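You operate a simulated robot arm through the tools that you are given. There is no shell and no other tool.

You run a simulated two-armed robot. Do the job below in one go: nothing can be reset, and whatever is moved stays where it is left.

TASK
Stand the short blue tube in the nest and press its cap flush.
Fine: the stop knob of the press goes to the length on the cap first; the table slides in under the ram and stays in; the lever ends up.

The check looks at the end state, three seconds after you hand in, the way a careful person would. Anything else that was tipped, shoved, dropped, spilled or broken makes it a failure. Lids that push on must go on centred and level and be pressed home; caps that screw on are set level and turned clockwise until they are tight.

THE ROBOT
Two 7-joint arms with three-finger grippers on one trunk that stands fixed in place. Base frame: the origin is at the foot of the trunk, x ahead of it, y to its left, z up; the work surface is at about z = 0.85. Units: m, rad, N and s.
The left shoulder is at [0.07, 0.165, 1.238], the right one opposite. With the tool pointing down near the work surface each hand reaches from about 0.34 to 0.86 m from the base axis, measured 20 degrees to its own side. Payload 3.91 kg a hand.
The tool frame of a hand sits at the grasp point between the pads (the TCP): z along the fingers, y along the line on which they close. The tips reach 0.03 m beyond it. The gripper opens to 0.116 m; its body begins 0.073 m behind the TCP.
Orientation is that of the tool frame in the base frame, as a unit quaternion [w, x, y, z]. With the fingers straight down and closing along the base's y, the tool's x points along the base's -x, its y along +y and its z along -z.

THE INTERFACE
- The arms move only by the tool send_rows. It takes "left_rows", "right_rows" or both (then of equal length, played together; a hand with none holds still); each is a list of rows, each an object of numbers (a shift or turn left out is 0, a gripper value left out holds the last): "grip": the closure in counts, from 0 (fully open) to 255 (shut); "dx", "dy", "dz": the shift along the tool's x, y, z in m; "ax", "ay", "az": the turn, a rotation vector about the tool's x, y, z in rad. In form: [{"grip": .., "dx": .., "dy": .., "dz": .., "ax": .., "ay": .., "az": ..}, ...]. A call has 1 to 20 rows; each row is the pose to reach, as a shift and turn from the pose commanded when the call began, along the tool's axes at that moment. Each row takes 0.2 s and may step no farther than 0.05 m and 0.15 rad from the row before; otherwise, or with a gripper value out of range, the whole call is refused. A pose out of reach is approached as far as the arm can. The call stops where the force on the tool passes 80 N (or 10 N more than at its start, if that is more) or the arm is blocked; 0.2 s more then pass. Each finger travels about 0.153 m/s and halts on what it meets, pressing with about 27 N; the grip force reading is that of the motor and also rises with nothing between the fingers. The clock runs only during rows and for 0.2 s after the last one: add rows that repeat a pose to give the fingers time. The reply holds the time, the measured pose of the TCP, the force on the tool along the base axes, the opening and the grip force, in the units named above and with some noise, with the torque about the TCP (base axes, N m) and any sound that the robot's microphone picked up.
- Cameras (640 x 400 px; columns grow to the right, rows downward): "scene" is now at [0.1282, -0.0451, 1.5597]; the picture's right is [-0.48, -0.88, 0.00], its down [-0.48, 0.26, -0.84] and it looks along [0.73, -0.40, -0.55] (base axes); focal length 281 px, centre (320, 200). "left" rides on the left gripper at [0.075, 0.017, -0.088] in its tool frame; the picture's right is [-0.22, 0.97, 0.00], its down [-0.70, -0.16, -0.70] and it looks along [-0.68, -0.16, 0.71] (tool axes); focal length 247 px, centre (320, 200). "right" rides on the right gripper at [0.052, 0.056, -0.088] in its tool frame; the picture's right is [-0.73, 0.68, 0.00], its down [-0.49, -0.52, -0.70] and it looks along [-0.48, -0.51, 0.71] (tool axes); focal length 247 px, centre (320, 200). There is no depth. A picture from a camera that has moved, and an enlarged one, comes with that camera's place and axes in the base frame and with its lens.
- capture(camera): a new picture of that camera. It takes no simulated time.
- move_column(by): slides the trunk up (or, below 0, down) by that many m; the arms and the scene camera ride with it, the base frame stays. It gives what a move gives, with no picture.
- aim_head(pan, tilt): turns the head with the scene camera to pan (to the left, within 1.501 rad either way) and tilt (down, from -0.506 to 1.204), counted from straight ahead of the robot. It gives what a move gives.
- enlarge(camera, box): a new picture of the part [left, top, right, bottom] of that camera's present view, enlarged. It takes no simulated time.
- close_job(): hands the job in; it is judged then, once.

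Nothing tells you positions but the pictures and the camera data. Unless the task says otherwise, let go and move clear before handing in.

The tools are called after "Call:" as name(argument=value, ...) on one line, values as JSON. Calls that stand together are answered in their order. send_rows: Moves the arms, as the interface text tells. Its arguments: {"type":"object","properties":{"left_rows":{"type":"array"},"right_rows":{"type":"array"}},"required":[]} The other tools are called the same way: move_column (by) moves the trunk up or down; aim_head (pan, tilt) turns the head that bears the scene camera; capture (camera) takes a picture; enlarge (camera, box) takes an enlarged picture of a part of a camera's view; close_job () hands the job in.

At the start:

```text
clock: 0.0
left_tool_pos: [0.4313, -0.0418, 1.4191]
left_tcp_rot: [0.001, 0.001, 1.0, 0.0]
left_contact_force: [-0.4, -0.1, -0.6]
left_moment: [0.03, -0.02, 0.01]
left_grip_width: 0.116
left_gripper_force: 0.0
right_tool_pos: [0.3223, -0.4958, 1.3706]
right_tcp_rot: [0.001, 0.001, 1.0, 0.0]
right_contact_force: [-0.4, 0.7, -0.5]
right_moment: [-0.03, -0.02, 0.02]
right_grip_width: 0.1161
right_gripper_force: 0.1
trunk travel left (down, up): [-0.775, 0.065]
head pan, tilt (commanded): [-0.504, 0.576]
```

scene: 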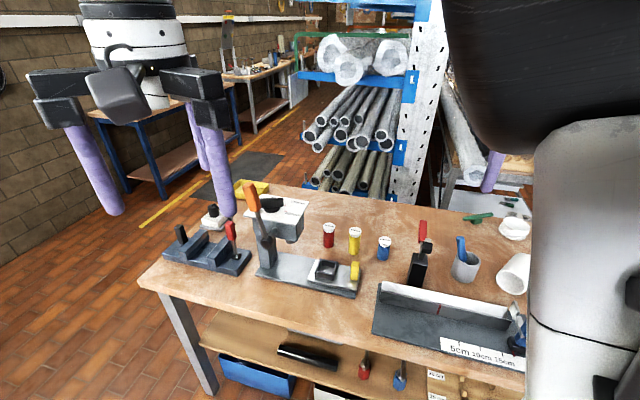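
right: 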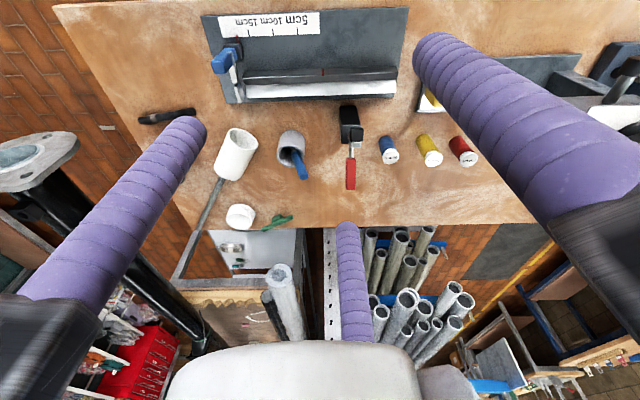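
left: 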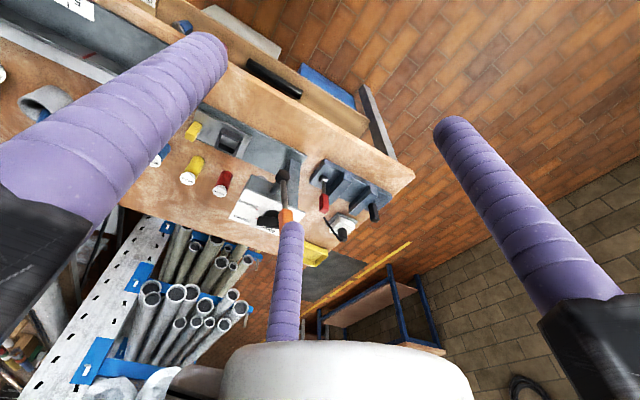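

I see a bench with a press (orange lever), a sliding table with a nest and a yellow stop knob, and red, yellow and blue tubes with caps. First I'll look closer at the press and the tubes.

Call:
enlarge(camera="scene", box=[220, 170, 420, 310])

Call:
enlarge(camera="scene", box=[300, 210, 420, 290])

Call:
enlarge(camera="right", box=[330, 90, 510, 210])

Call:
enlarge(camera="left", box=[130, 80, 430, 270])

```text
2.86 times, centred on (320, 240) of scene
camera zoom: at [0.1282, -0.0451, 1.5597], right [-0.48, -0.88, 0.0], down [-0.48, 0.26, -0.84], along [0.73, -0.4, -0.55], focal length 803 px, centre (320, 86)
```

zoom: 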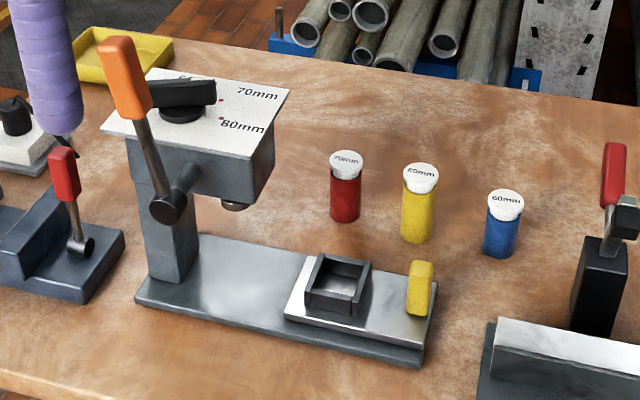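

```text
5.00 times, centred on (360, 250) of scene
camera zoom: at [0.1282, -0.0451, 1.5597], right [-0.48, -0.88, 0.0], down [-0.48, 0.26, -0.84], along [0.73, -0.4, -0.55], focal length 1405 px, centre (120, -50)
```

zoom: 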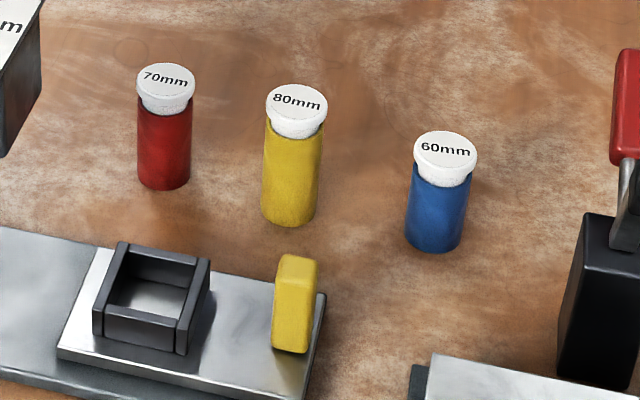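

```text
3.33 times, centred on (420, 150) of right
camera zoom: at [0.27, -0.4398, 1.4589], right [0.73, 0.68, 0.0], down [0.49, -0.52, 0.7], along [0.48, -0.51, -0.71], focal length 823 px, centre (-13, 367)
```

zoom: 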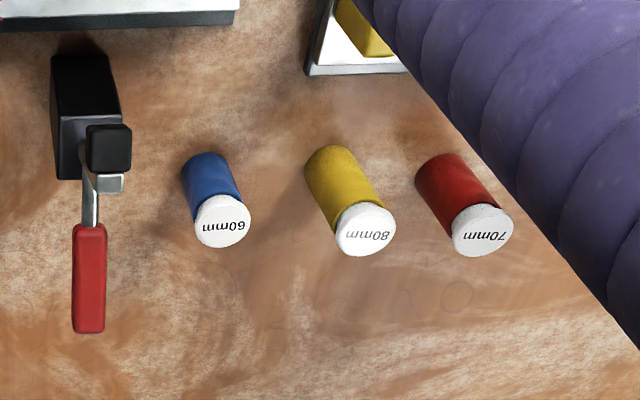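

```text
2.11 times, centred on (280, 175) of left
camera zoom: at [0.3565, -0.0246, 1.508], right [0.23, 0.97, 0.0], down [0.69, -0.16, 0.7], along [0.68, -0.16, -0.71], focal length 520 px, centre (404, 253)
```

zoom: 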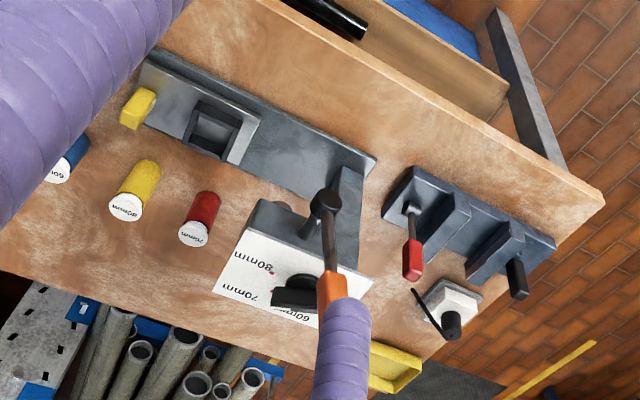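

The caps read 60 mm (blue), 70 mm (red) and 80 mm (yellow), so the press knob needs to go to 60 mm. Next I'll zoom in on the dial, the lever and the table to measure them.

Call:
enlarge(camera="scene", box=[240, 180, 320, 230])

Call:
enlarge(camera="left", box=[220, 160, 320, 240])

Call:
enlarge(camera="scene", box=[240, 230, 380, 310])

Call:
enlarge(camera="left", box=[140, 90, 340, 210])

```text
8.00 times, centred on (280, 205) of scene
camera zoom: at [0.1282, -0.0451, 1.5597], right [-0.48, -0.88, 0.0], down [-0.48, 0.26, -0.84], along [0.73, -0.4, -0.55], focal length 2248 px, centre (640, 160)
```

zoom: 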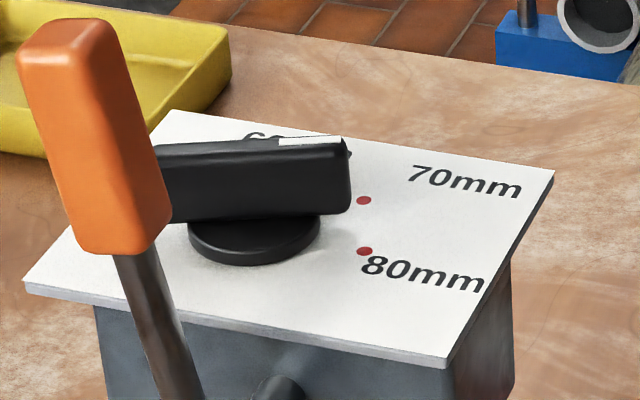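

```text
5.00 times, centred on (270, 200) of left
camera zoom: at [0.3565, -0.0246, 1.508], right [0.23, 0.97, 0.0], down [0.69, -0.16, 0.7], along [0.68, -0.16, -0.71], focal length 1235 px, centre (570, 200)
```

zoom: 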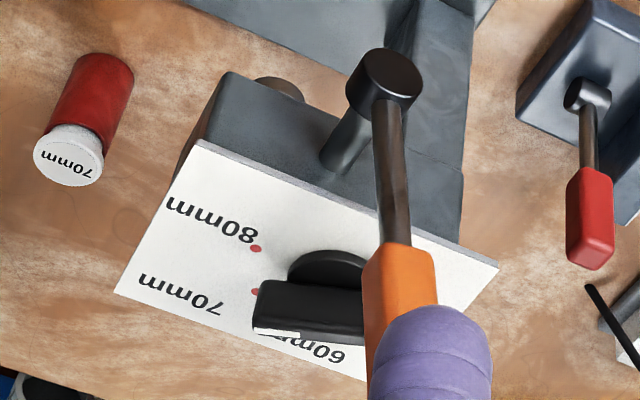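

```text
4.57 times, centred on (310, 270) of scene
camera zoom: at [0.1282, -0.0451, 1.5597], right [-0.48, -0.88, 0.0], down [-0.48, 0.26, -0.84], along [0.73, -0.4, -0.55], focal length 1285 px, centre (366, -120)
```

zoom: 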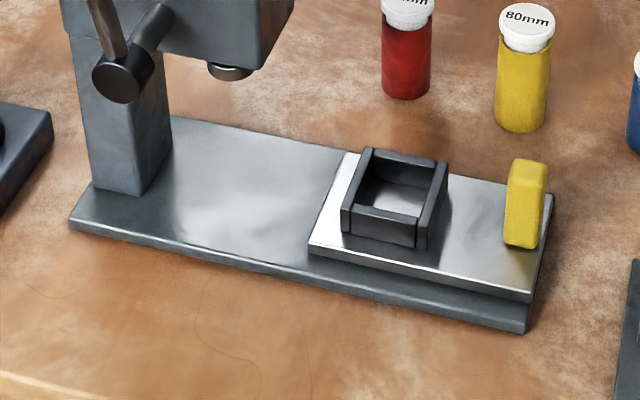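

```text
3.20 times, centred on (240, 150) of left
camera zoom: at [0.3565, -0.0246, 1.508], right [0.23, 0.97, 0.0], down [0.69, -0.16, 0.7], along [0.68, -0.16, -0.71], focal length 790 px, centre (576, 360)
```

zoom: 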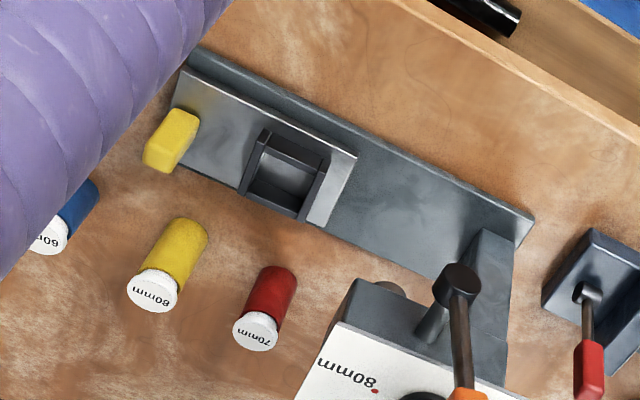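

The rail runs diagonally at about 45°, with the press head at its far-left end. The lever hub is near (0.69, -0.19, 1.05), the dial at z≈1.08 and the blue tube near (0.65, -0.585). I'll zoom in on the blue tube and the nest for sizes.

Call:
enlarge(camera="scene", box=[364, 230, 404, 264])

Call:
enlarge(camera="scene", box=[305, 250, 365, 300])

Call:
enlarge(camera="right", box=[370, 120, 420, 170])

Call:
enlarge(camera="scene", box=[340, 200, 520, 330])

```text
11.76 times, centred on (384, 247) of scene
camera zoom: at [0.1282, -0.0451, 1.5597], right [-0.48, -0.88, 0.0], down [-0.48, 0.26, -0.84], along [0.73, -0.4, -0.55], focal length 3306 px, centre (-433, -353)
```

zoom: 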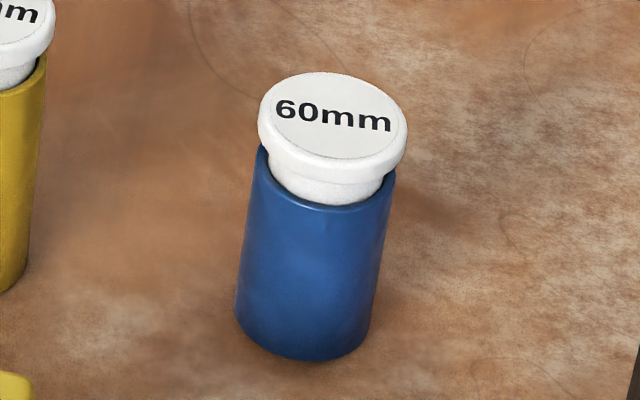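

```text
8.00 times, centred on (335, 275) of scene
camera zoom: at [0.1282, -0.0451, 1.5597], right [-0.48, -0.88, 0.0], down [-0.48, 0.26, -0.84], along [0.73, -0.4, -0.55], focal length 2248 px, centre (200, -400)
```

zoom: 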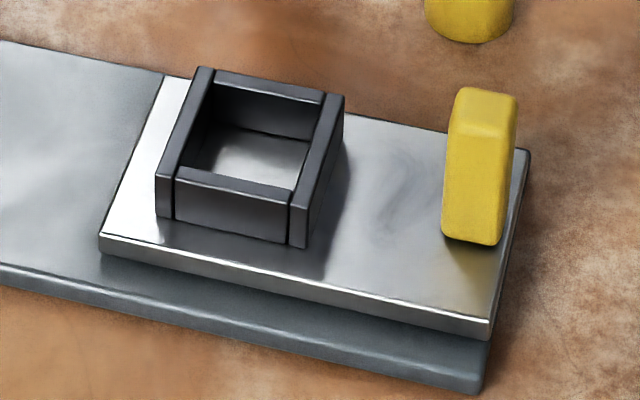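

```text
8.00 times, centred on (395, 145) of right
camera zoom: at [0.27, -0.4398, 1.4589], right [0.73, 0.68, 0.0], down [0.49, -0.52, 0.7], along [0.48, -0.51, -0.71], focal length 1976 px, centre (-280, 640)
```

zoom: 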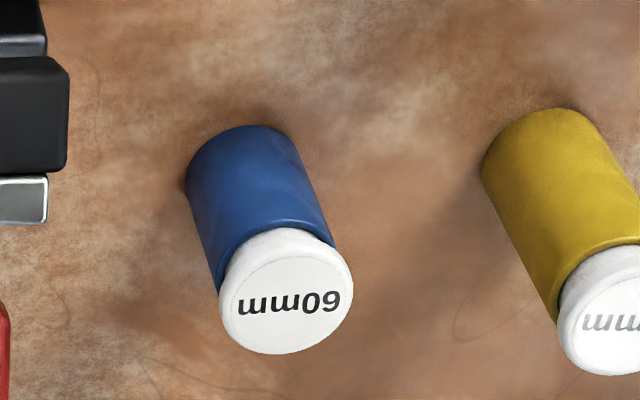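

```text
3.08 times, centred on (430, 265) of scene
camera zoom: at [0.1282, -0.0451, 1.5597], right [-0.48, -0.88, 0.0], down [-0.48, 0.26, -0.84], along [0.73, -0.4, -0.55], focal length 865 px, centre (-18, 0)
```

zoom: 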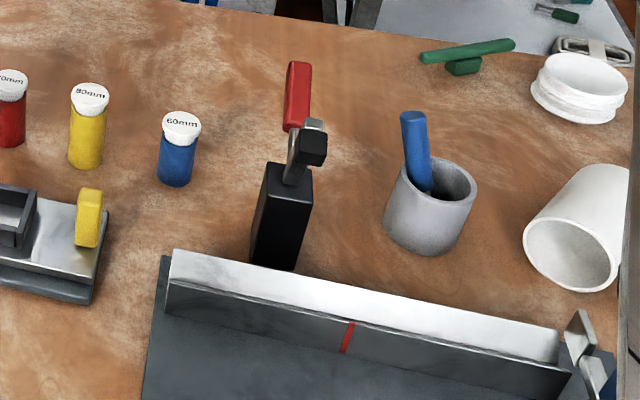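

The tube is about 40 mm across and 60 mm tall, and the cap's flange is a little wider, roughly 42–43 mm. Before planning a grasp I want a close look at the gripper fingers.

Call:
enlarge(camera="scene", box=[10, 0, 330, 220])

Call:
capture(camera="right")

```text
1.82 times, centred on (170, 110) of scene
camera zoom: at [0.1282, -0.0451, 1.5597], right [-0.48, -0.88, 0.0], down [-0.48, 0.26, -0.84], along [0.73, -0.4, -0.55], focal length 511 px, centre (593, 364)
```

zoom: 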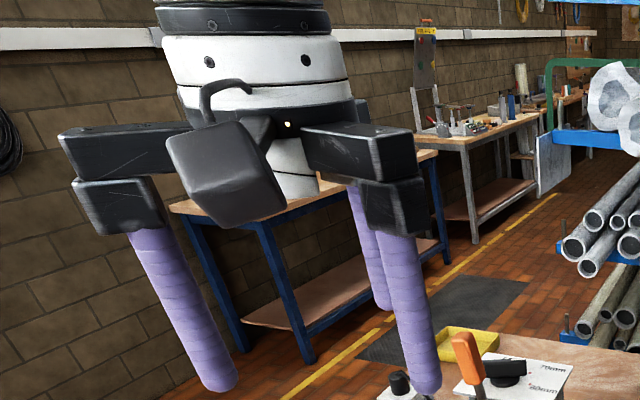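

```text
taken
camera right: at [0.27, -0.4398, 1.4589], right [0.73, 0.68, 0.0], down [0.49, -0.52, 0.7], along [0.48, -0.51, -0.71], focal length 247 px, centre (320, 200)
```

right: 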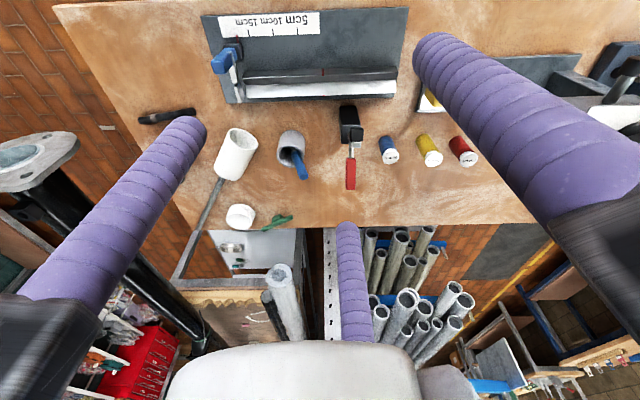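

The fingers are three straight rods at 120°, parallel to the tool axis. I'll swing the right hand round so its camera looks at the dial from above, and move the left hand out of the way to the left.

Call:
send_rows(right_rows=[{"dx": -0.0276, "dy": 0.0162, "az": -0.136}, {"dx": -0.0552, "dy": 0.0324, "az": -0.272}, {"dx": -0.0828, "dy": 0.0486, "az": -0.408}, {"dx": -0.1104, "dy": 0.0648, "az": -0.544}, {"dx": -0.138, "dy": 0.081, "az": -0.68}, {"dx": -0.1656, "dy": 0.0972, "az": -0.816}, {"dx": -0.1932, "dy": 0.1134, "az": -0.952}, {"dx": -0.2208, "dy": 0.1296, "az": -1.088}, {"dx": -0.248, "dy": 0.146, "az": -1.22}], left_rows=[{"dy": 0.03}, {"dy": 0.06}, {"dy": 0.09}, {"dy": 0.12}, {"dy": 0.15}, {"dy": 0.18}, {"dy": 0.21}, {"dy": 0.23}, {"dy": 0.25}])

Call:
capture(camera="right")

Call:
capture(camera="scene")

Call:
capture(camera="left")

```text
clock: 2.0
left_tool_pos: [0.4338, 0.209, 1.4182]
left_tcp_rot: [0.0, 0.001, 1.0, 0.001]
left_contact_force: [-0.2, -0.5, 0.5]
left_moment: [-0.01, 0.04, -0.01]
left_grip_width: 0.1159
left_gripper_force: 0.1
right_tool_pos: [0.5727, -0.3496, 1.369]
right_tcp_rot: [0.0, -0.574, 0.819, 0.001]
right_contact_force: [-0.1, 0.3, -0.6]
right_moment: [-0.01, 0.0, 0.03]
right_grip_width: 0.1163
right_gripper_force: 0.1
trunk travel left (down, up): [-0.775, 0.065]
head pan, tilt (commanded): [-0.504, 0.576]
```

```text
taken
camera right: at [0.5014, -0.3787, 1.4587], right [-0.39, 0.92, 0.0], down [0.66, 0.28, 0.7], along [0.64, 0.27, -0.71], focal length 247 px, centre (320, 200)
```

right: 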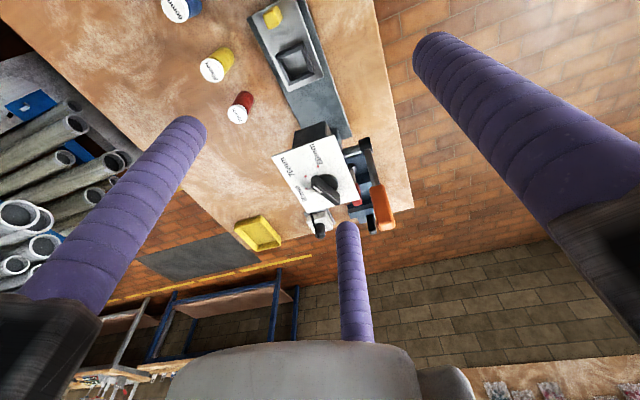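

```text
taken
camera scene: at [0.1301, -0.0442, 1.5596], right [-0.48, -0.88, 0.0], down [-0.48, 0.26, -0.84], along [0.73, -0.41, -0.55], focal length 281 px, centre (320, 200)
```

scene: 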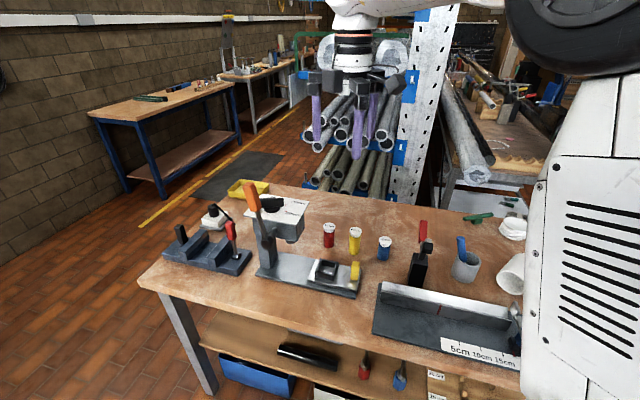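

```text
taken
camera left: at [0.3588, 0.226, 1.5071], right [0.23, 0.97, 0.0], down [0.7, -0.16, 0.7], along [0.68, -0.16, -0.71], focal length 247 px, centre (320, 200)
```

left: 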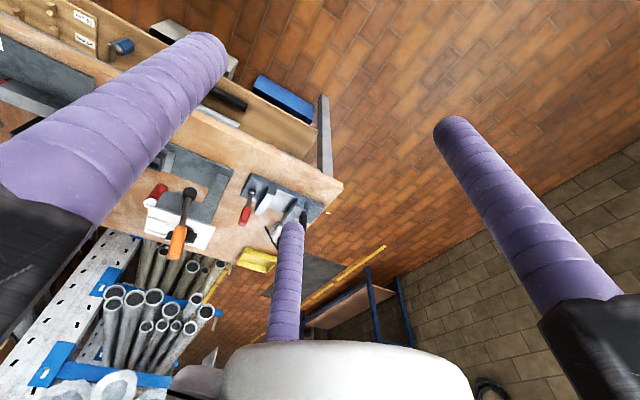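

The right camera now sees the dial unobstructed. Enlarging it to read the pointer, and the nest from above too.

Call:
enlarge(camera="right", box=[264, 130, 374, 225])

Call:
enlarge(camera="right", box=[190, 0, 350, 120])

Call:
enlarge(camera="right", box=[270, 80, 400, 240])

Call:
enlarge(camera="scene", box=[240, 180, 320, 230])

```text
4.21 times, centred on (319, 178) of right
camera zoom: at [0.5014, -0.3787, 1.4587], right [-0.39, 0.92, 0.0], down [0.66, 0.28, 0.7], along [0.64, 0.27, -0.71], focal length 1040 px, centre (324, 295)
```

zoom: 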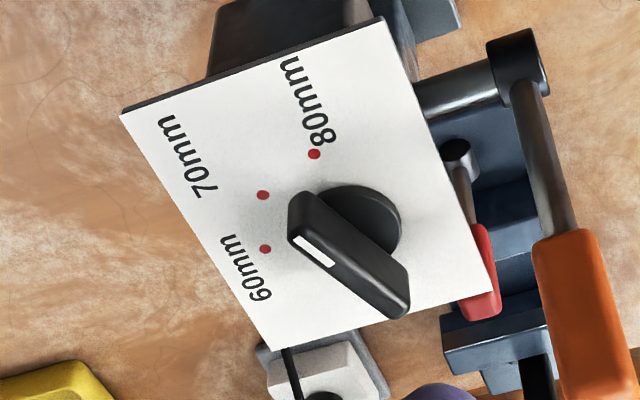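

```text
3.33 times, centred on (270, 60) of right
camera zoom: at [0.5014, -0.3787, 1.4587], right [-0.39, 0.92, 0.0], down [0.66, 0.28, 0.7], along [0.64, 0.27, -0.71], focal length 823 px, centre (487, 667)
```

zoom: 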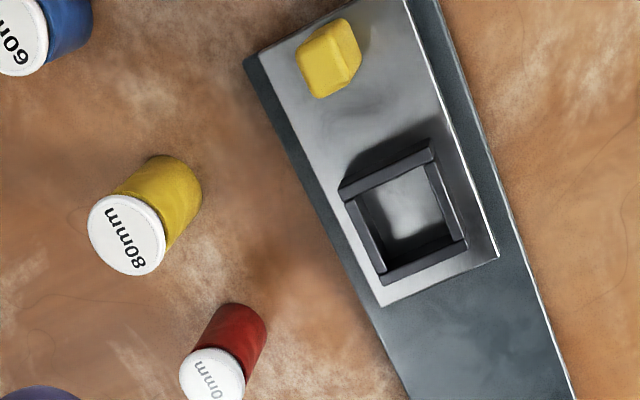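

```text
2.50 times, centred on (335, 160) of right
camera zoom: at [0.5014, -0.3787, 1.4587], right [-0.39, 0.92, 0.0], down [0.66, 0.28, 0.7], along [0.64, 0.27, -0.71], focal length 617 px, centre (282, 300)
```

zoom: 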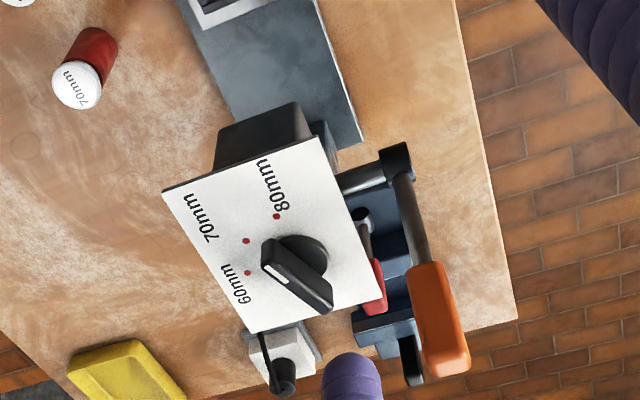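

```text
8.00 times, centred on (280, 205) of scene
camera zoom: at [0.1301, -0.0442, 1.5596], right [-0.48, -0.88, 0.0], down [-0.48, 0.26, -0.84], along [0.73, -0.41, -0.55], focal length 2248 px, centre (640, 160)
```

zoom: 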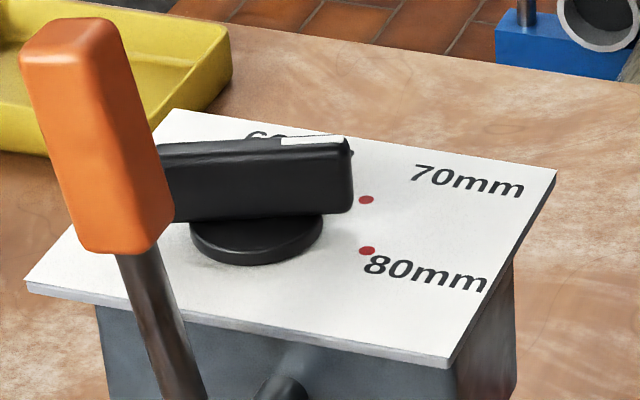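

The dial reads clearly. The knob axis is at about (0.783, -0.246) with the plate at z≈1.094. The pointer is at azimuth ≈ -114°, between 70 and 80, and the 60 dot is at -45°. The nest centre is ≈ (0.666, -0.365), and the ram sits about 0.117 m further in along the 45° rail. Next I'll hover the right hand above the knob, lined up with its bar and fingers partly closed.

Call:
send_rows(right_rows=[{"dx": -0.0113, "dy": -0.0108, "dz": 0.0046, "az": 0.1449}, {"dx": -0.0226, "dy": -0.0217, "dz": 0.0092, "az": 0.2898}, {"dx": -0.0339, "dy": -0.0325, "dz": 0.0138, "az": 0.4347}, {"dx": -0.0452, "dy": -0.0434, "dz": 0.0184, "az": 0.5796}, {"dx": -0.0565, "dy": -0.0542, "dz": 0.023, "az": 0.7245}, {"dx": -0.0678, "dy": -0.065, "dz": 0.0276, "az": 0.8694}, {"dx": -0.0791, "dy": -0.0759, "dz": 0.0322, "az": 1.0143}, {"dx": -0.0904, "dy": -0.0867, "dz": 0.0368, "az": 1.1592}, {"dx": -0.1017, "dy": -0.0976, "dz": 0.0414, "az": 1.3041}, {"dx": -0.113, "dy": -0.1084, "dz": 0.046, "az": 1.449}, {"dx": -0.1243, "dy": -0.1192, "dz": 0.0506, "az": 1.5939}, {"dx": -0.1356, "dy": -0.1301, "dz": 0.0552, "az": 1.7388}, {"dx": -0.1469, "dy": -0.1409, "dz": 0.0598, "az": 1.8837}, {"dx": -0.1582, "dy": -0.1518, "dz": 0.0644, "az": 2.0286}, {"dx": -0.1695, "dy": -0.1626, "dz": 0.069, "az": 2.173, "grip": 158}, {"dx": -0.1695, "dy": -0.1626, "dz": 0.069, "az": 2.173, "grip": 158}])

Call:
capture(camera="right")

Call:
enlarge(camera="scene", box=[190, 60, 390, 240])

Call:
capture(camera="left")

```text
clock: 5.4
left_tool_pos: [0.4303, 0.2077, 1.4203]
left_tcp_rot: [0.001, 0.001, 1.0, 0.0]
left_contact_force: [0.5, 0.6, -0.3]
left_moment: [0.01, -0.01, 0.05]
left_grip_width: 0.1161
left_gripper_force: 0.1
right_tool_pos: [0.7754, -0.2567, 1.3]
right_tcp_rot: [0.0, 0.46, 0.888, 0.001]
right_contact_force: [0.0, -0.3, 0.9]
right_moment: [-0.01, -0.05, 0.0]
right_grip_width: 0.044
right_gripper_force: 0.0
right hand out of reach, approached as far as the arm can: row 15, 16
trunk travel left (down, up): [-0.775, 0.065]
head pan, tilt (commanded): [-0.504, 0.576]
```

```text
taken
camera right: at [0.7912, -0.1814, 1.3886], right [0.98, -0.2, 0.0], down [-0.15, -0.7, 0.7], along [-0.14, -0.68, -0.71], focal length 247 px, centre (320, 200)
```

right: 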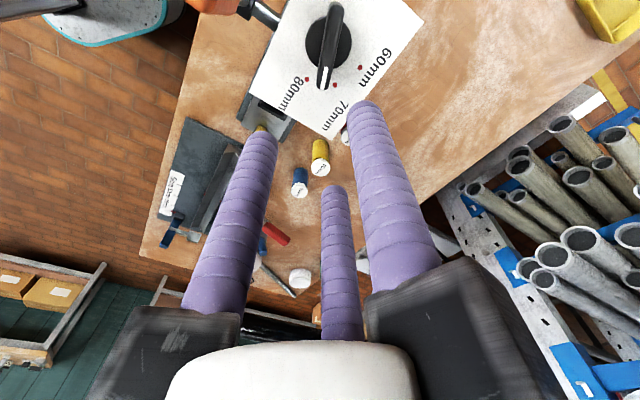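

```text
2.22 times, centred on (290, 150) of scene
camera zoom: at [0.1264, -0.0453, 1.5599], right [-0.48, -0.88, 0.0], down [-0.48, 0.26, -0.84], along [0.73, -0.41, -0.54], focal length 625 px, centre (387, 311)
```

zoom: 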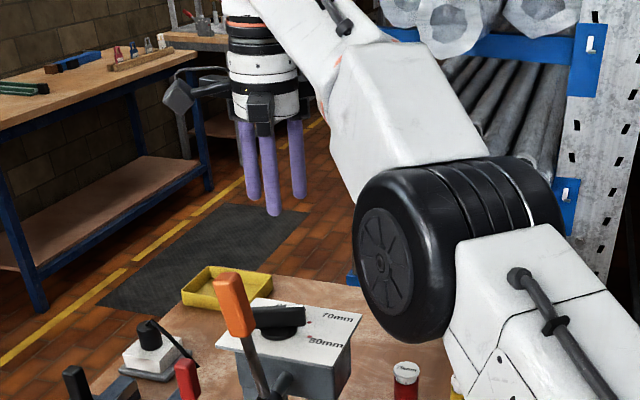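

```text
taken
camera left: at [0.3551, 0.2246, 1.5085], right [0.23, 0.97, 0.0], down [0.69, -0.16, 0.7], along [0.68, -0.16, -0.71], focal length 247 px, centre (320, 200)
```

left: 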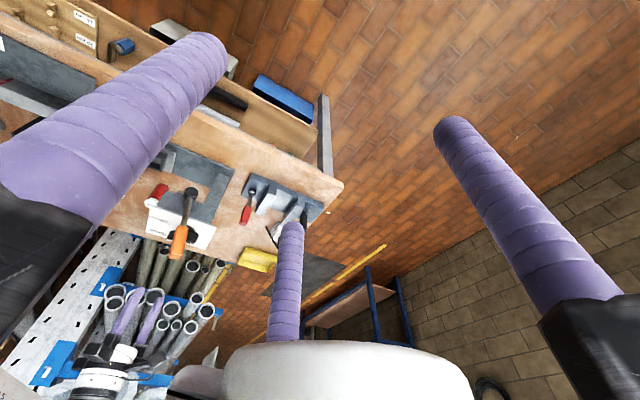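

The hand came up slightly short of reach at this height, so I'll raise the trunk. The wrist reaches further when it's near shoulder level.

Call:
move_column(by=0.06)

Call:
capture(camera="right")

Call:
enlarge(camera="right", box=[240, 0, 430, 130])

```text
clock: 6.4
left_tool_pos: [0.4335, 0.2074, 1.4787]
left_tcp_rot: [0.001, 0.0, 1.0, 0.0]
left_contact_force: [-0.3, -0.5, -0.6]
left_moment: [0.0, 0.02, 0.03]
left_grip_width: 0.1161
left_gripper_force: 0.0
right_tool_pos: [0.7781, -0.2565, 1.3574]
right_tcp_rot: [-0.001, 0.458, 0.889, 0.001]
right_contact_force: [-0.4, 0.6, 1.1]
right_moment: [0.0, 0.03, -0.01]
right_grip_width: 0.0439
right_gripper_force: 0.1
trunk travel left (down, up): [-0.835, 0.005]
head pan, tilt (commanded): [-0.504, 0.576]
```

```text
taken
camera right: at [0.7936, -0.1809, 1.4467], right [0.98, -0.2, 0.0], down [-0.14, -0.7, 0.7], along [-0.14, -0.69, -0.71], focal length 247 px, centre (320, 200)
```

right: 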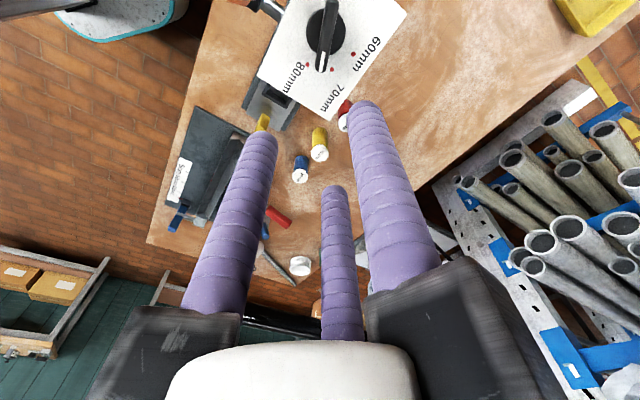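

```text
3.08 times, centred on (335, 65) of right
camera zoom: at [0.7936, -0.1809, 1.4467], right [0.98, -0.2, 0.0], down [-0.14, -0.7, 0.7], along [-0.14, -0.69, -0.71], focal length 760 px, centre (274, 615)
```

zoom: 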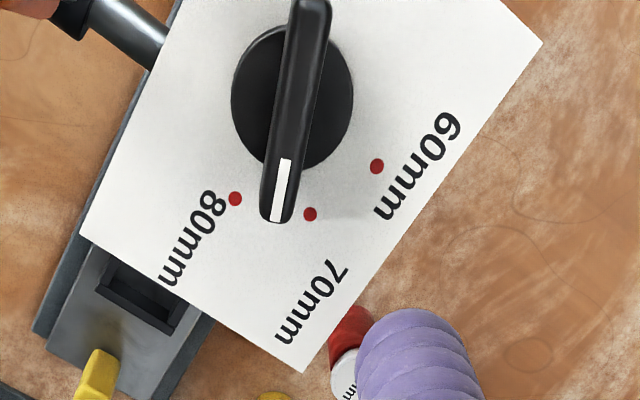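

From this view the knob axis is ≈ (0.788, -0.2445), the pointer is at ≈ -111.5°, and the bar is about 12 mm thick. I'll go straight down to a low hover and check where the arm settles.

Call:
send_rows(right_rows=[{"dz": 0.04, "az": -0.026}, {"dz": 0.08, "az": -0.052}, {"dz": 0.12, "az": -0.052}, {"dz": 0.157, "az": -0.052}, {"dz": 0.157, "az": -0.052}])

Call:
capture(camera="right")

Call:
enlarge(camera="right", box=[240, 0, 430, 130])

Call:
enlarge(camera="scene", box=[190, 100, 390, 280])

```text
clock: 7.6
left_tool_pos: [0.4331, 0.2071, 1.4807]
left_tcp_rot: [0.0, 0.001, 1.0, 0.0]
left_contact_force: [0.5, -0.1, -0.4]
left_moment: [0.03, 0.03, 0.0]
left_grip_width: 0.1159
left_gripper_force: 0.1
right_tool_pos: [0.7789, -0.2566, 1.201]
right_tcp_rot: [0.0, 0.435, 0.9, 0.0]
right_contact_force: [0.0, 0.3, -0.3]
right_moment: [-0.01, 0.01, -0.01]
right_grip_width: 0.0442
right_gripper_force: 0.2
trunk travel left (down, up): [-0.835, 0.005]
head pan, tilt (commanded): [-0.504, 0.576]
```

```text
taken
camera right: at [0.7895, -0.1798, 1.2895], right [0.99, -0.15, 0.0], down [-0.11, -0.71, 0.7], along [-0.11, -0.69, -0.71], focal length 247 px, centre (320, 200)
```

right: 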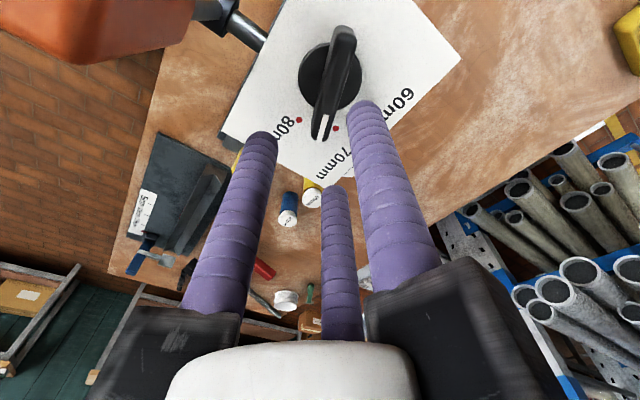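

```text
3.08 times, centred on (335, 65) of right
camera zoom: at [0.7895, -0.1798, 1.2895], right [0.99, -0.15, 0.0], down [-0.11, -0.71, 0.7], along [-0.11, -0.69, -0.71], focal length 760 px, centre (274, 615)
```

zoom: 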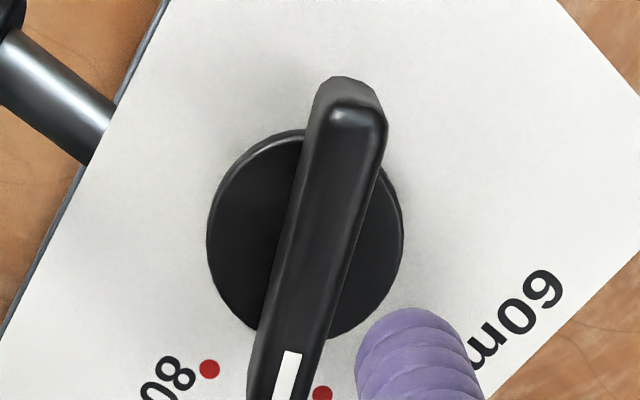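

```text
2.22 times, centred on (290, 190) of scene
camera zoom: at [0.1287, -0.0451, 1.6197], right [-0.48, -0.88, 0.0], down [-0.48, 0.26, -0.84], along [0.73, -0.4, -0.55], focal length 625 px, centre (387, 222)
```

zoom: 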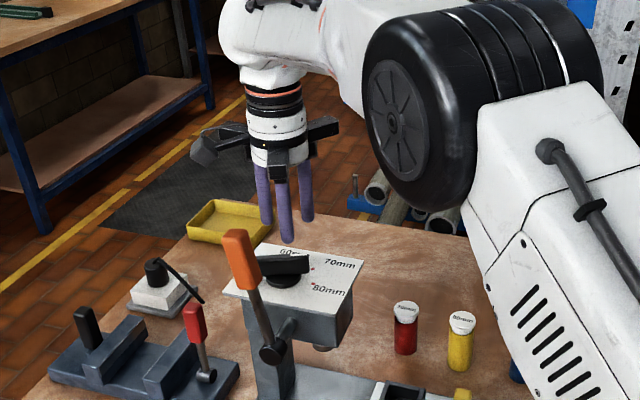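

The straight descent worked. The hand camera's housing would sweep into the lever if I turned from this yaw, so I'll re-yaw the hand by 120°. The finger set stays the same and the camera ends up on the far side. I'll centre over the knob while still above it.

Call:
send_rows(right_rows=[{"dz": -0.02, "az": -0.14}, {"dz": -0.02, "az": -0.28}, {"dz": -0.02, "az": -0.42}, {"dz": -0.02, "az": -0.56}, {"dz": -0.02, "az": -0.7}, {"dz": -0.02, "az": -0.84}, {"dz": -0.02, "az": -0.98}, {"dz": -0.02, "az": -1.12}, {"dz": -0.02, "az": -1.26}, {"dz": -0.02, "az": -1.4}, {"dz": -0.02, "az": -1.54}, {"dz": -0.02, "az": -1.68}, {"dz": -0.02, "az": -1.82}, {"dz": -0.02, "az": -1.96}, {"dz": -0.02, "az": -2.098}, {"dy": 0.0093, "dz": -0.01, "az": -2.098}, {"dy": 0.0185, "dz": 0.0, "az": -2.098}, {"dy": 0.0185, "dz": 0.0, "az": -2.098}])

Call:
capture(camera="right")

Call:
enlarge(camera="scene", box=[210, 130, 350, 260])

```text
clock: 11.4
left_tool_pos: [0.4325, 0.2079, 1.4797]
left_tcp_rot: [0.001, 0.0, 1.0, 0.0]
left_contact_force: [0.0, 0.6, 0.3]
left_moment: [0.02, 0.0, 0.0]
left_grip_width: 0.1159
left_gripper_force: 0.0
right_tool_pos: [0.792, -0.2453, 1.202]
right_tcp_rot: [0.0, -0.564, 0.826, 0.0]
right_contact_force: [0.2, 0.5, 0.4]
right_moment: [-0.02, 0.01, 0.0]
right_grip_width: 0.0441
right_gripper_force: 0.0
trunk travel left (down, up): [-0.835, 0.005]
head pan, tilt (commanded): [-0.504, 0.576]
```

```text
taken
camera right: at [0.7198, -0.2729, 1.2909], right [-0.37, 0.93, 0.0], down [0.66, 0.26, 0.7], along [0.65, 0.26, -0.71], focal length 247 px, centre (320, 200)
```

right: 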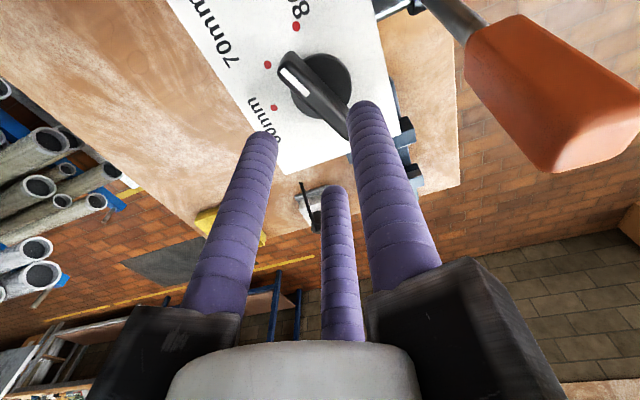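

```text
3.08 times, centred on (280, 195) of scene
camera zoom: at [0.1276, -0.0453, 1.6198], right [-0.48, -0.88, 0.0], down [-0.48, 0.26, -0.84], along [0.73, -0.4, -0.55], focal length 865 px, centre (443, 215)
```

zoom: 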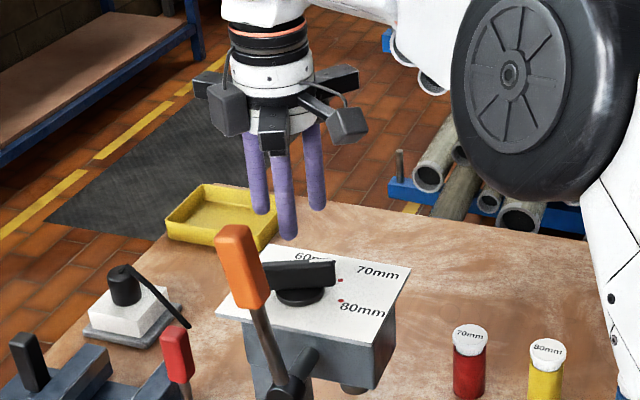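

The hand is centred over the knob. I can see a second box on the hand, left side, near the lever, so I'll inspect the clearances before going down.

Call:
enlarge(camera="scene", box=[245, 140, 325, 210])

Call:
enlarge(camera="left", box=[60, 180, 260, 400])

```text
5.71 times, centred on (285, 175) of scene
camera zoom: at [0.1276, -0.0453, 1.6198], right [-0.48, -0.88, 0.0], down [-0.48, 0.26, -0.84], along [0.73, -0.4, -0.55], focal length 1606 px, centre (520, 343)
```

zoom: 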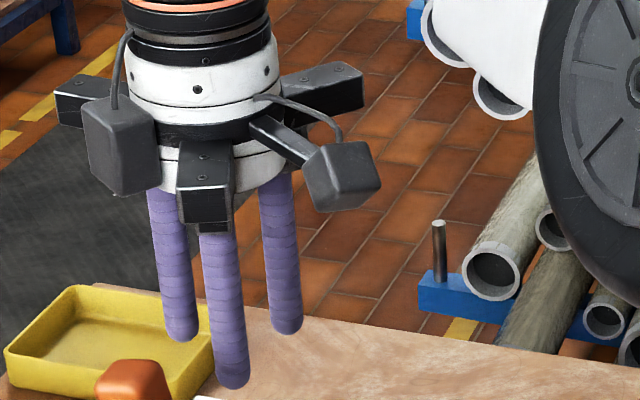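

```text
1.82 times, centred on (160, 290) of left
camera zoom: at [0.3563, 0.2247, 1.5681], right [0.23, 0.97, 0.0], down [0.69, -0.16, 0.7], along [0.68, -0.16, -0.71], focal length 449 px, centre (611, 36)
```

zoom: 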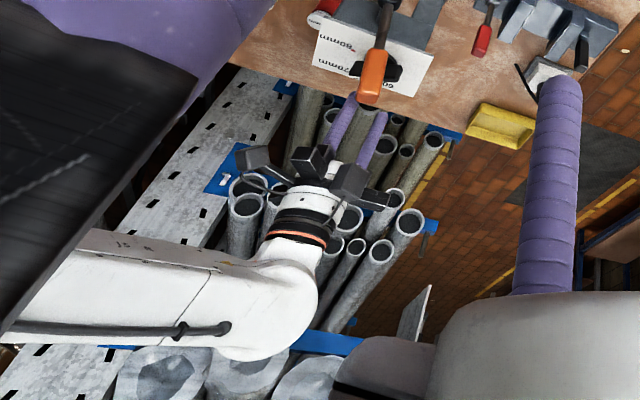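

Only about 1 cm of height separates the hand's boxes from the lever top (z≈1.224). At TCP z≈1.145 everything clears while the fingertips still overlap the knob bar by 15 mm. I'll descend to that.

Call:
send_rows(right_rows=[{"dz": 0.02}, {"dz": 0.04}, {"dz": 0.05}, {"dz": 0.057}, {"dz": 0.057}])

Call:
capture(camera="right")

Call:
enlarge(camera="scene", box=[245, 150, 325, 220])

```text
clock: 12.6
left_tool_pos: [0.4317, 0.2079, 1.48]
left_tcp_rot: [0.0, 0.001, 1.0, 0.001]
left_contact_force: [0.2, 0.1, -0.3]
left_moment: [-0.01, 0.02, 0.01]
left_grip_width: 0.1158
left_gripper_force: 0.1
right_tool_pos: [0.7921, -0.2452, 1.1448]
right_tcp_rot: [0.0, -0.563, 0.826, 0.0]
right_contact_force: [0.5, 0.1, 0.3]
right_moment: [0.01, -0.01, 0.0]
right_grip_width: 0.0438
right_gripper_force: 0.2
trunk travel left (down, up): [-0.835, 0.005]
head pan, tilt (commanded): [-0.504, 0.576]
```

```text
taken
camera right: at [0.7205, -0.2722, 1.2333], right [-0.37, 0.93, 0.0], down [0.66, 0.26, 0.7], along [0.65, 0.26, -0.71], focal length 247 px, centre (320, 200)
```

right: 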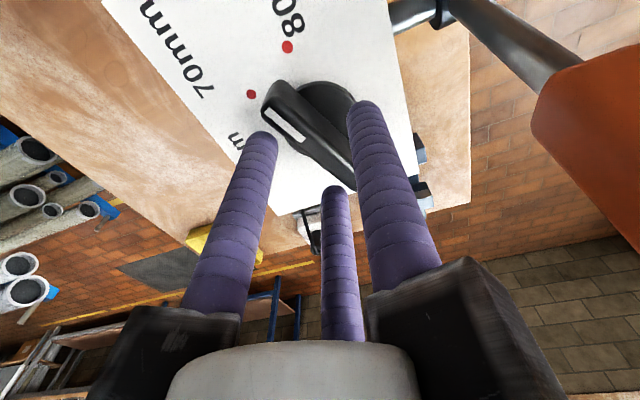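

```text
5.71 times, centred on (285, 185) of scene
camera zoom: at [0.1283, -0.0451, 1.6197], right [-0.48, -0.88, 0.0], down [-0.48, 0.26, -0.84], along [0.73, -0.4, -0.55], focal length 1606 px, centre (520, 286)
```

zoom: 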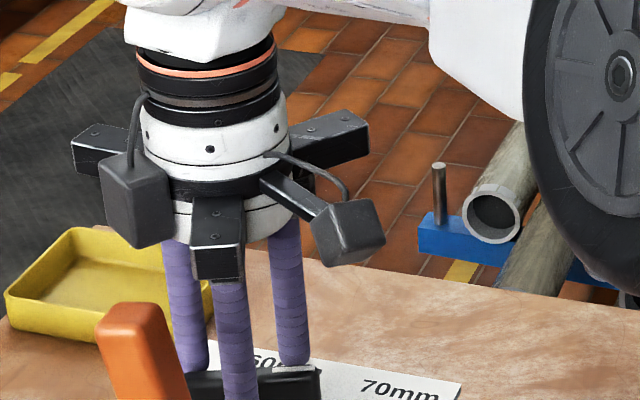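

The rods straddle the knob bar, one on the lever side and two on the far side. Closing gently on it.

Call:
send_rows(right_rows=[{"grip": 185}, {"grip": 200}, {"grip": 215}, {"grip": 230}, {"grip": 230}])

Call:
capture(camera="right")

```text
clock: 13.8
left_tool_pos: [0.4325, 0.2079, 1.4802]
left_tcp_rot: [0.002, 0.001, 1.0, 0.0]
left_contact_force: [-0.4, -0.3, 0.2]
left_moment: [0.01, 0.0, -0.02]
left_grip_width: 0.1159
left_gripper_force: 0.0
right_tool_pos: [0.7932, -0.2451, 1.1442]
right_tcp_rot: [0.0, -0.564, 0.826, 0.001]
right_contact_force: [5.4, -3.8, 2.0]
right_moment: [-0.13, -0.11, 0.03]
right_grip_width: 0.0239
right_gripper_force: 44.6
trunk travel left (down, up): [-0.835, 0.005]
head pan, tilt (commanded): [-0.504, 0.576]
```

```text
taken
camera right: at [0.7214, -0.273, 1.2334], right [-0.37, 0.93, 0.0], down [0.66, 0.26, 0.7], along [0.65, 0.26, -0.71], focal length 247 px, centre (320, 200)
```

right: 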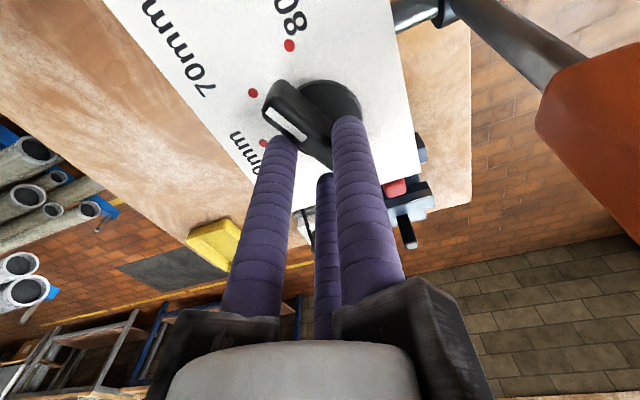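

The knob is gripped with little side force. Now I'll turn it about +66° (counter-clockwise from above) around its own axis, to the 60 mm dot.

Call:
send_rows(right_rows=[{"dx": -0.00086, "dy": 6e-05, "az": -0.1444}, {"dx": -0.00171, "dy": 0.00025, "az": -0.2888}, {"dx": -0.00252, "dy": 0.00055, "az": -0.4331}, {"dx": -0.00328, "dy": 0.00097, "az": -0.5775}, {"dx": -0.00396, "dy": 0.0015, "az": -0.7219}, {"dx": -0.00457, "dy": 0.00211, "az": -0.8663}, {"dx": -0.00509, "dy": 0.00281, "az": -1.0106}, {"dx": -0.00549, "dy": 0.00358, "az": -1.155}, {"dx": -0.00549, "dy": 0.00358, "az": -1.155}])

Call:
capture(camera="right")

Call:
enlarge(camera="scene", box=[245, 150, 325, 220])

```text
clock: 15.8
left_tool_pos: [0.4314, 0.2077, 1.4798]
left_tcp_rot: [0.001, 0.001, 1.0, 0.0]
left_contact_force: [0.1, 0.6, -0.1]
left_moment: [-0.03, 0.01, -0.01]
left_grip_width: 0.1158
left_gripper_force: 0.0
right_tool_pos: [0.7905, -0.2408, 1.1434]
right_tcp_rot: [0.0, 0.923, -0.384, 0.0]
right_contact_force: [-5.8, -9.5, 1.7]
right_moment: [-0.2, 0.18, -0.02]
right_grip_width: 0.0238
right_gripper_force: 45.1
trunk travel left (down, up): [-0.835, 0.005]
head pan, tilt (commanded): [-0.504, 0.576]
```

```text
taken
camera right: at [0.786, -0.3165, 1.2334], right [-1.0, 0.04, 0.0], down [0.03, 0.71, 0.7], along [0.03, 0.7, -0.71], focal length 247 px, centre (320, 200)
```

right: 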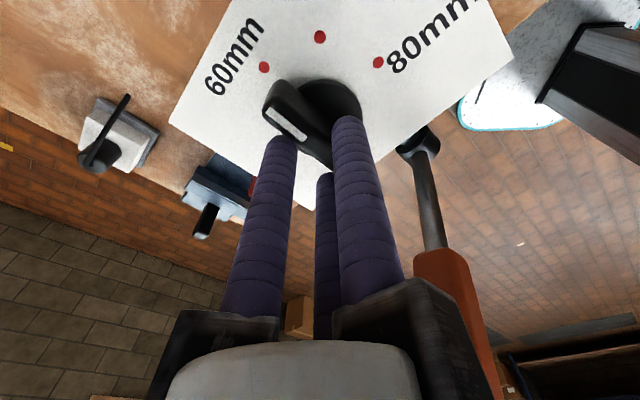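

```text
5.71 times, centred on (285, 185) of scene
camera zoom: at [0.1266, -0.0469, 1.6198], right [-0.48, -0.88, 0.0], down [-0.48, 0.26, -0.84], along [0.73, -0.4, -0.55], focal length 1606 px, centre (520, 286)
```

zoom: 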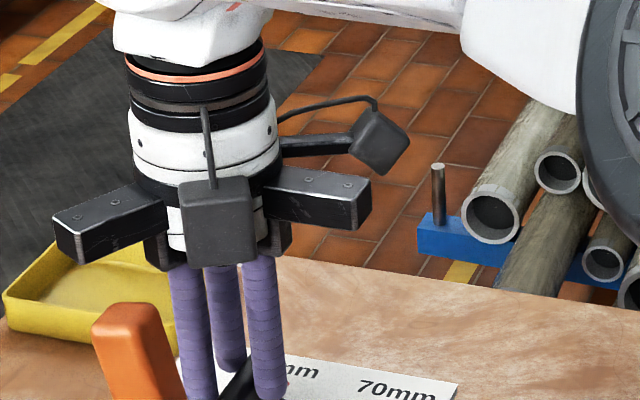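

The tool turned to -45°. I'll open, rise straight up and check the pointer against the 60 dot.

Call:
send_rows(right_rows=[{"grip": 200}, {"grip": 165}, {"grip": 158}, {"grip": 158}, {"dz": -0.02}, {"dz": -0.05}, {"dz": -0.08}, {"dz": -0.08}])

Call:
capture(camera="right")

Call:
enlarge(camera="right", box=[220, 0, 420, 130])

Call:
enlarge(camera="scene", box=[235, 170, 325, 240])

```text
clock: 17.6
left_tool_pos: [0.4325, 0.2081, 1.4784]
left_tcp_rot: [0.001, 0.0, 1.0, 0.0]
left_contact_force: [0.1, 0.5, -0.4]
left_moment: [0.0, 0.0, 0.0]
left_grip_width: 0.1162
left_gripper_force: 0.1
right_tool_pos: [0.791, -0.2398, 1.2245]
right_tcp_rot: [0.0, 0.923, -0.385, 0.0]
right_contact_force: [-1.2, -0.5, -0.4]
right_moment: [0.02, 0.04, -0.02]
right_grip_width: 0.0441
right_gripper_force: 0.1
trunk travel left (down, up): [-0.835, 0.005]
head pan, tilt (commanded): [-0.504, 0.576]
```

```text
taken
camera right: at [0.7883, -0.3143, 1.3137], right [-1.0, 0.04, 0.0], down [0.03, 0.71, 0.7], along [0.03, 0.7, -0.71], focal length 247 px, centre (320, 200)
```

right: 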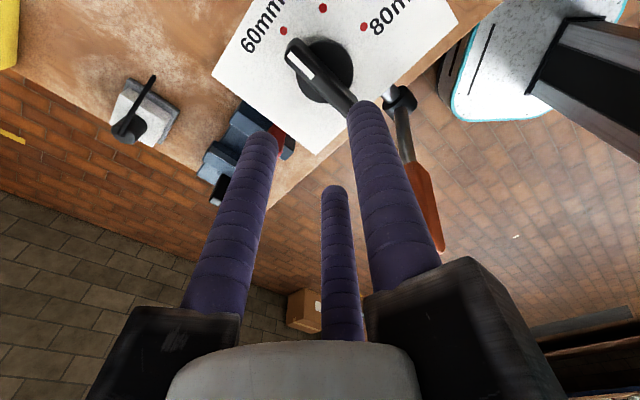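

```text
3.08 times, centred on (320, 65) of right
camera zoom: at [0.7883, -0.3143, 1.3137], right [-1.0, 0.04, 0.0], down [0.03, 0.71, 0.7], along [0.03, 0.7, -0.71], focal length 760 px, centre (320, 615)
```

zoom: 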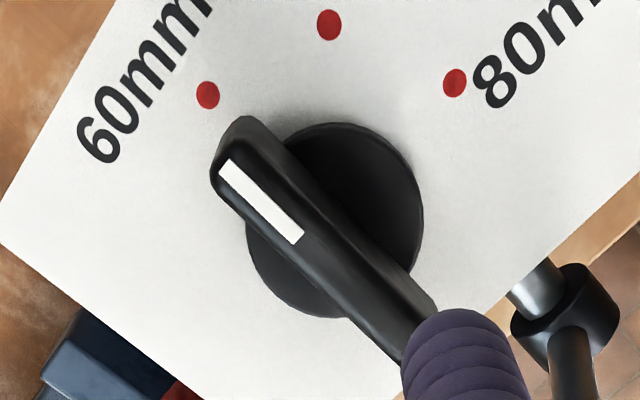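

```text
5.71 times, centred on (280, 205) of scene
camera zoom: at [0.1287, -0.0451, 1.6197], right [-0.48, -0.88, 0.0], down [-0.48, 0.26, -0.84], along [0.73, -0.4, -0.55], focal length 1606 px, centre (549, 171)
```

zoom: 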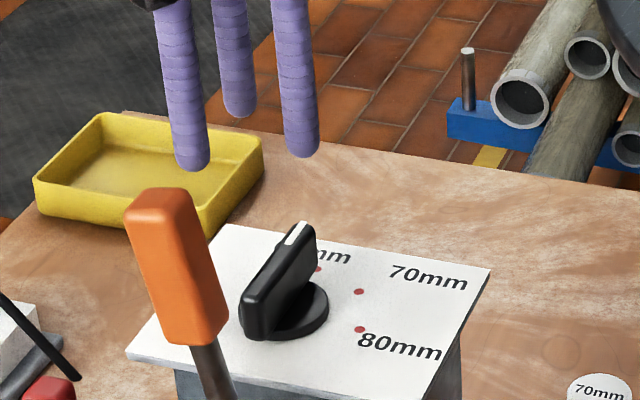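

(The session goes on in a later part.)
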